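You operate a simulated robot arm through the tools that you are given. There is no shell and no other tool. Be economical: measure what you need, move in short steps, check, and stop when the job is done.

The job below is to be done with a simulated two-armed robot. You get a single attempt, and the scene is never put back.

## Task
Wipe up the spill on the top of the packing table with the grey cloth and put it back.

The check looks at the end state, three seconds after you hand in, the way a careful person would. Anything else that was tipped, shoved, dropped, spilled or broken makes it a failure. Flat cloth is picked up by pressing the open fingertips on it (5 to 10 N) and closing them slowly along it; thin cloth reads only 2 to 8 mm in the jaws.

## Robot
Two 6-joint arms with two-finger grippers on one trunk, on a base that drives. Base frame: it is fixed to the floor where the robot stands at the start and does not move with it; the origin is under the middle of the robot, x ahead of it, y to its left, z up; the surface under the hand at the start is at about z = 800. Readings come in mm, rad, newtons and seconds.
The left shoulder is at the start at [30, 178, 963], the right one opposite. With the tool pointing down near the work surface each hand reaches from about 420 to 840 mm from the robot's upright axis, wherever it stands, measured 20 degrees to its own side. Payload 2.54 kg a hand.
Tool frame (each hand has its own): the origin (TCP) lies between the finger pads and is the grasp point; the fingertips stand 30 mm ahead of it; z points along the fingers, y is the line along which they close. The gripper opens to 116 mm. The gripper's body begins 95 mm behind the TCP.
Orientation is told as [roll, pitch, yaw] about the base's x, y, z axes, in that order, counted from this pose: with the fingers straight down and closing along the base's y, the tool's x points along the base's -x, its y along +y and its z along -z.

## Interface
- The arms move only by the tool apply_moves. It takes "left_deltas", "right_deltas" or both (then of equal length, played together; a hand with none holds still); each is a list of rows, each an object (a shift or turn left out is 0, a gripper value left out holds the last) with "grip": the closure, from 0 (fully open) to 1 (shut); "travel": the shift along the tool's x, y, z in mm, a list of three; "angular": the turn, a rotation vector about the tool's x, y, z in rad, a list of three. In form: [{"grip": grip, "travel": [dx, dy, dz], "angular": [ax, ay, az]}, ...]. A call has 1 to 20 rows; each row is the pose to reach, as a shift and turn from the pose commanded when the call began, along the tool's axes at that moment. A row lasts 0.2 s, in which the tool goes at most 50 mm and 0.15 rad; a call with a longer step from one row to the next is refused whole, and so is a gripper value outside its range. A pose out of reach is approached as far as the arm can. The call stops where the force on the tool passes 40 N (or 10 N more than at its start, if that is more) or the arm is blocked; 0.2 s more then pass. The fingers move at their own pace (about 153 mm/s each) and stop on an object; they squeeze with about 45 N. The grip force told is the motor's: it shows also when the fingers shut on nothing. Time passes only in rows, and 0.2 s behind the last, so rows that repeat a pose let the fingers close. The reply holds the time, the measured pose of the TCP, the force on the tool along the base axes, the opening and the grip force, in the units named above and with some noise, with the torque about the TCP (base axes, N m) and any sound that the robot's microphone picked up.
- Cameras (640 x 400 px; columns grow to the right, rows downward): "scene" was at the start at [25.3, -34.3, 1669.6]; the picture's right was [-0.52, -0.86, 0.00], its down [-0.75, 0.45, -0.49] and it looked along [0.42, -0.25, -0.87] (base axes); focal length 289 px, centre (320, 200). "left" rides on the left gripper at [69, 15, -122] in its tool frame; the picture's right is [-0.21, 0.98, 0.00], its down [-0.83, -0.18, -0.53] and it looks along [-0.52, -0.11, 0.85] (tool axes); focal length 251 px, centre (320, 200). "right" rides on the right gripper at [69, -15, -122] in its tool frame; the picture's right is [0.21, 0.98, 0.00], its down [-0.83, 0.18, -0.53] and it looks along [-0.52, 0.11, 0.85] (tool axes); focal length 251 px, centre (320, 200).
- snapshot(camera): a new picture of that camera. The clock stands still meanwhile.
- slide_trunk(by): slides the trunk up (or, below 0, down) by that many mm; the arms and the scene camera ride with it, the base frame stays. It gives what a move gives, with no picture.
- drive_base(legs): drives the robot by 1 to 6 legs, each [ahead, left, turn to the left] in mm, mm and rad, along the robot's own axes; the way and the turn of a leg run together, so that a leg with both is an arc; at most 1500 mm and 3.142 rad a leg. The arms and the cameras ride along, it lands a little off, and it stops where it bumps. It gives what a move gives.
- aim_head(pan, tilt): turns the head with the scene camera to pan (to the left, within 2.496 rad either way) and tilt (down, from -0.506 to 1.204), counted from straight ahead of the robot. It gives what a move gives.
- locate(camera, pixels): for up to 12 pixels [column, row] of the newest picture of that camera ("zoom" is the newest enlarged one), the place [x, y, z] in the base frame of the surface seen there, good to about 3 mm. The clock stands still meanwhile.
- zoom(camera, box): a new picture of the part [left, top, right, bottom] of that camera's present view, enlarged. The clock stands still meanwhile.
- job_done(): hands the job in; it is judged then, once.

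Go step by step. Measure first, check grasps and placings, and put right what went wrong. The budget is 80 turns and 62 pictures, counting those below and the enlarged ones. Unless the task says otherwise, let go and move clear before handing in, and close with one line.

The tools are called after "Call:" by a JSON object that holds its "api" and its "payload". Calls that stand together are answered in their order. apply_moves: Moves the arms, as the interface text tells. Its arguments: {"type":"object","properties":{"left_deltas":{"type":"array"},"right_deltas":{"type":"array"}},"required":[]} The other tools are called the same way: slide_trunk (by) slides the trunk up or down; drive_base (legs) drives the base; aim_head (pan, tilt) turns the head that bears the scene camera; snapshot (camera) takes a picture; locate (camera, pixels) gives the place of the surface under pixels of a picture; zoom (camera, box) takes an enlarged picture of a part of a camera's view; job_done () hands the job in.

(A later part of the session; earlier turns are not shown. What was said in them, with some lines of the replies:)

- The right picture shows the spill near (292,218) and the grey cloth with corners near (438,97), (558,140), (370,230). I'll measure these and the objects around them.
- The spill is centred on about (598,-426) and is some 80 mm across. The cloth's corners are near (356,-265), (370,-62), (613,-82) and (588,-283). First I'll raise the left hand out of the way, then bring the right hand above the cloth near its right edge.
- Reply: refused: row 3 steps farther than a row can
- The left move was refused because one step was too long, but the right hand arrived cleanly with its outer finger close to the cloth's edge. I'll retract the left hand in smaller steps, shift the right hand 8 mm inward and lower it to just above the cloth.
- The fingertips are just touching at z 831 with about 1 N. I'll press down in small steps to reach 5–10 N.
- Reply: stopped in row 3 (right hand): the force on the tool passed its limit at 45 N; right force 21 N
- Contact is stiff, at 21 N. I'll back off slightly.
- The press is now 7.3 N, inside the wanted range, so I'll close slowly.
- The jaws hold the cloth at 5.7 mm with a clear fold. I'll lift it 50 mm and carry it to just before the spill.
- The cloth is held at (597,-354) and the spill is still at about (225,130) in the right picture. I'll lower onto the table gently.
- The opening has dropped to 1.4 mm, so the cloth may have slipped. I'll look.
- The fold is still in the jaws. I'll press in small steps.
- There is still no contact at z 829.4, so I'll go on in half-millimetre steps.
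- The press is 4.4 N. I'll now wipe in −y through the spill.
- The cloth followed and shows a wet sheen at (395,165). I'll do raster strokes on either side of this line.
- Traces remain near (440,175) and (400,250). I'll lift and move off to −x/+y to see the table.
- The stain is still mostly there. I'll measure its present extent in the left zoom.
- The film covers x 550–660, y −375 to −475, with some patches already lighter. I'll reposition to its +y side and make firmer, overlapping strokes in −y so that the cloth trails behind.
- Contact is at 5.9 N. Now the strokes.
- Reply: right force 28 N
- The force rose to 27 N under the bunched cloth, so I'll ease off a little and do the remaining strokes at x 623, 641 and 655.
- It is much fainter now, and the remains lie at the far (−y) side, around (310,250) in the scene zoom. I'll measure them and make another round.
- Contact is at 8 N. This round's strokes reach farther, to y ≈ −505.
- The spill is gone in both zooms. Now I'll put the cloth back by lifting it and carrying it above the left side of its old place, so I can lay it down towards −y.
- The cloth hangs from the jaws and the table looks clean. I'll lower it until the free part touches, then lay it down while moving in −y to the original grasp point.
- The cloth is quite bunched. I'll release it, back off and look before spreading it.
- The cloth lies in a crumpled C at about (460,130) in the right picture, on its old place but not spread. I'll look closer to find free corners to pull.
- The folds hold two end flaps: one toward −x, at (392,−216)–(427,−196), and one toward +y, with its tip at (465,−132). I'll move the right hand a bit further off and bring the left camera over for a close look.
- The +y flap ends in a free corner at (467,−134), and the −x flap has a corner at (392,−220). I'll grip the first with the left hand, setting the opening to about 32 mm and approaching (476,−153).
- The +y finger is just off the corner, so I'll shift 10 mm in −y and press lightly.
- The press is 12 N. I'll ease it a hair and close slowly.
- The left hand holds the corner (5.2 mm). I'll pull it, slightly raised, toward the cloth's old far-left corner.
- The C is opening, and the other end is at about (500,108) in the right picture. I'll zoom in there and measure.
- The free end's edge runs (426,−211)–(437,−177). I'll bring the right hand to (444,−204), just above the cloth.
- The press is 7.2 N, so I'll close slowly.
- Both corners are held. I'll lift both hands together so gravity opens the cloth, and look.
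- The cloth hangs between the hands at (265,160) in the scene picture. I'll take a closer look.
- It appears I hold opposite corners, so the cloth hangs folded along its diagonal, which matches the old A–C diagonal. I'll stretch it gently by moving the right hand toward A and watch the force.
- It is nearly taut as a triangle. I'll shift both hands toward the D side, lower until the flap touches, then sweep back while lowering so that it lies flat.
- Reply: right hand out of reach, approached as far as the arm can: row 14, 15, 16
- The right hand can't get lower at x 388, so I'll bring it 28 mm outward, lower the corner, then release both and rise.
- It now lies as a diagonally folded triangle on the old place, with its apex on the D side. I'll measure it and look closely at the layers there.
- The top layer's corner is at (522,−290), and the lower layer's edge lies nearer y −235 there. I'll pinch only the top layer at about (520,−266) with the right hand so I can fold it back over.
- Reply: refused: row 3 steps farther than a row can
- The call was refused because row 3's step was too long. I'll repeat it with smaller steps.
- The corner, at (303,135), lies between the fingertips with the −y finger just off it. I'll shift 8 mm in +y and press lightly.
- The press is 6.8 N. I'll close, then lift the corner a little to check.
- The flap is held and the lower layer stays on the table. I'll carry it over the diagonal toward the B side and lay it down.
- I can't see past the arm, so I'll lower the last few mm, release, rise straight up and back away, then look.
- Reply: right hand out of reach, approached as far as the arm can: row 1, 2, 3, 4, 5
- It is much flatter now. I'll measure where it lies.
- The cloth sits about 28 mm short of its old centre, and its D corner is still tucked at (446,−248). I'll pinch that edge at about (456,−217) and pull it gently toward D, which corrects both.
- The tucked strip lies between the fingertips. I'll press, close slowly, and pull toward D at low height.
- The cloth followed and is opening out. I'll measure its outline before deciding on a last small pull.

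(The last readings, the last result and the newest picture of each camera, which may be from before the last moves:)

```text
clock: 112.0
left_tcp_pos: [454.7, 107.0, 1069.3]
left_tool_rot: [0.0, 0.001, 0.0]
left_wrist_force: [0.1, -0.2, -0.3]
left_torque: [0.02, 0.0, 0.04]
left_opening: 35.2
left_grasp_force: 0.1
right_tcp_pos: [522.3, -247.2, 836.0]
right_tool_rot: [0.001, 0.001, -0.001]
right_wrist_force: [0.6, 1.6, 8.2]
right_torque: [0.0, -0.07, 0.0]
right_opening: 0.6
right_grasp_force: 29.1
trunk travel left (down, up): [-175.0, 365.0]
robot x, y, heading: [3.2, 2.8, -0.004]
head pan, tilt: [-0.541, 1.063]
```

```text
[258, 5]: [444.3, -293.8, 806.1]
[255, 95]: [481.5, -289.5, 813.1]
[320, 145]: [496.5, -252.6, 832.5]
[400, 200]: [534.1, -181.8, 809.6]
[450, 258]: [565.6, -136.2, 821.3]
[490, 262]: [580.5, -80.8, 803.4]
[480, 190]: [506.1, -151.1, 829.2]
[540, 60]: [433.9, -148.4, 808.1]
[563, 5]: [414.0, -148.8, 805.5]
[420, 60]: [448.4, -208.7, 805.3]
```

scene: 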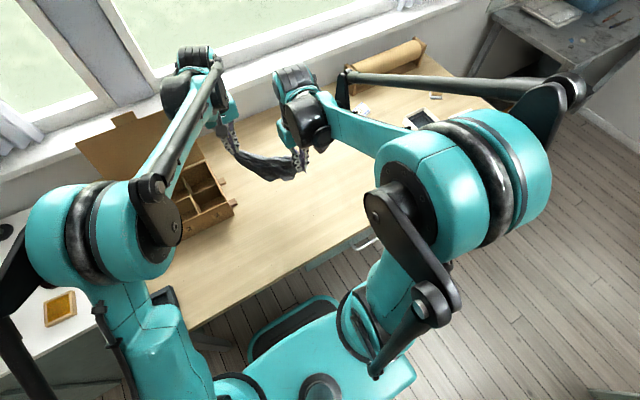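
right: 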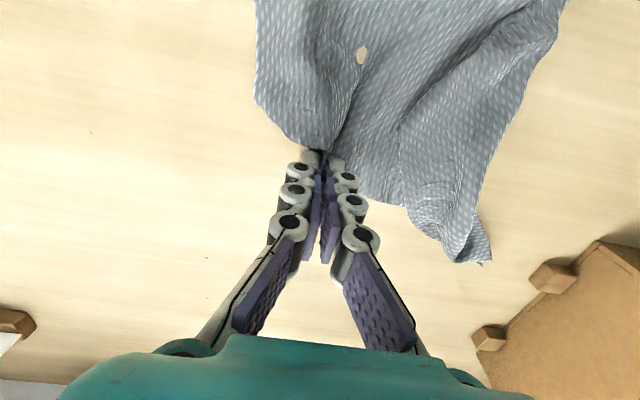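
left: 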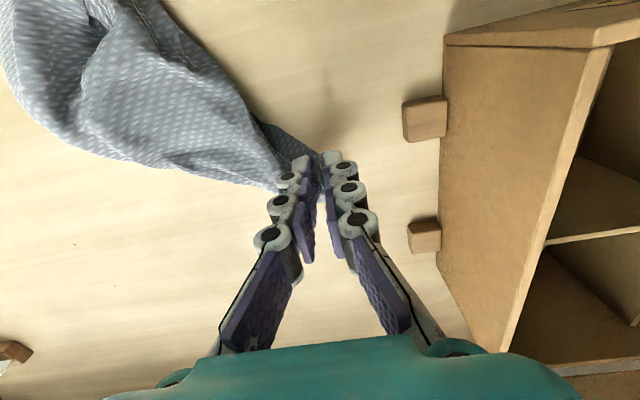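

It now lies within its old outline. I'll release, rise straight up, and move the right hand clear.

Call:
{"api": "apply_moves", "payload": {"right_deltas": [{"travel": [-8, -3, -2]}, {"travel": [-12, -5, -1]}, {"travel": [-12, -5, -1], "grip": 0.88}, {"travel": [-12, -5, -1], "grip": 0.78}, {"travel": [-12, -5, -1], "grip": 0.72}, {"travel": [-12, -5, -15]}, {"travel": [-12, -5, -50]}, {"travel": [-12, -5, -90]}, {"travel": [-12, -5, -130]}, {"travel": [-10, -30, -165]}, {"travel": [0, -65, -190]}, {"travel": [15, -105, -205]}, {"travel": [30, -150, -210]}, {"travel": [45, -190, -210]}, {"travel": [60, -225, -210]}, {"travel": [60, -225, -210]}]}}

Call:
{"api": "snapshot", "payload": {"camera": "scene"}}

Call:
{"api": "zoom", "payload": {"camera": "right", "box": [0, 0, 640, 400]}}

```text
clock: 115.4
left_tcp_pos: [454.9, 108.7, 1070.0]
left_tool_rot: [0.001, 0.0, 0.0]
left_wrist_force: [0.7, 1.1, 0.5]
left_torque: [0.0, -0.02, 0.0]
left_opening: 34.8
left_grasp_force: 0.1
right_tcp_pos: [462.0, -472.6, 1044.3]
right_tool_rot: [-0.001, -0.001, -0.001]
right_wrist_force: [-0.4, -1.1, 0.9]
right_torque: [-0.03, 0.02, 0.0]
right_opening: 32.7
right_grasp_force: 0.0
trunk travel left (down, up): [-175.0, 365.0]
robot x, y, heading: [-1.3, -0.4, -0.001]
head pan, tilt: [-0.541, 1.063]
```

```text
3 pictures are left
```

scene: 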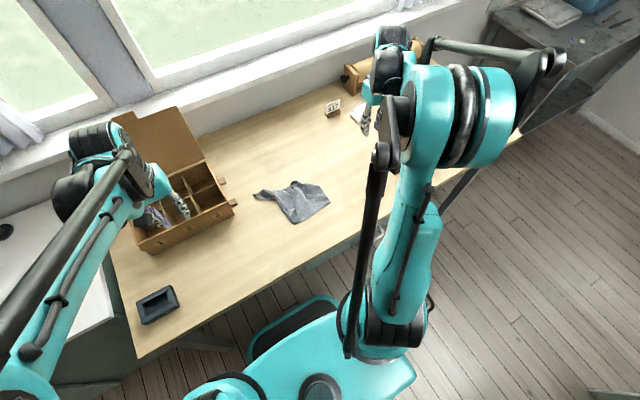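

```text
1.00 times, centred on (320, 200) of right (not enlarged: the box is as wide or as high as the picture)
```

zoom: 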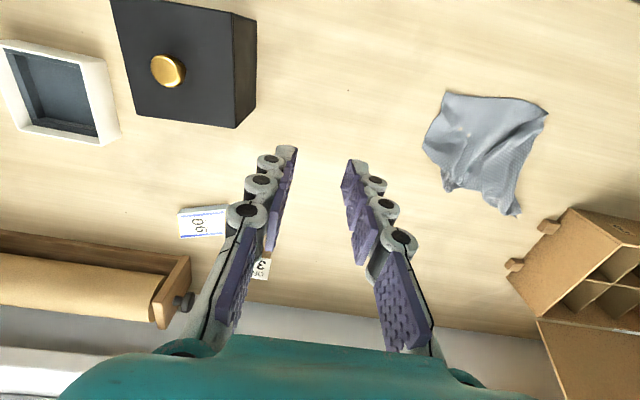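

The cloth lies at (290,200) in the scene picture, over its old spot and inside its old outline but still rumpled. The spill area is clean, the other objects look undisturbed, and both hands are clear, so I'm handing in.

Call:
{"api": "job_done", "payload": {}}

```text
The job is handed in.
```

The spill is wiped up and the grey cloth is back on its old spot, but it lies rumpled rather than flat, and small holes show in it that I can't rule out making when I pinched it.
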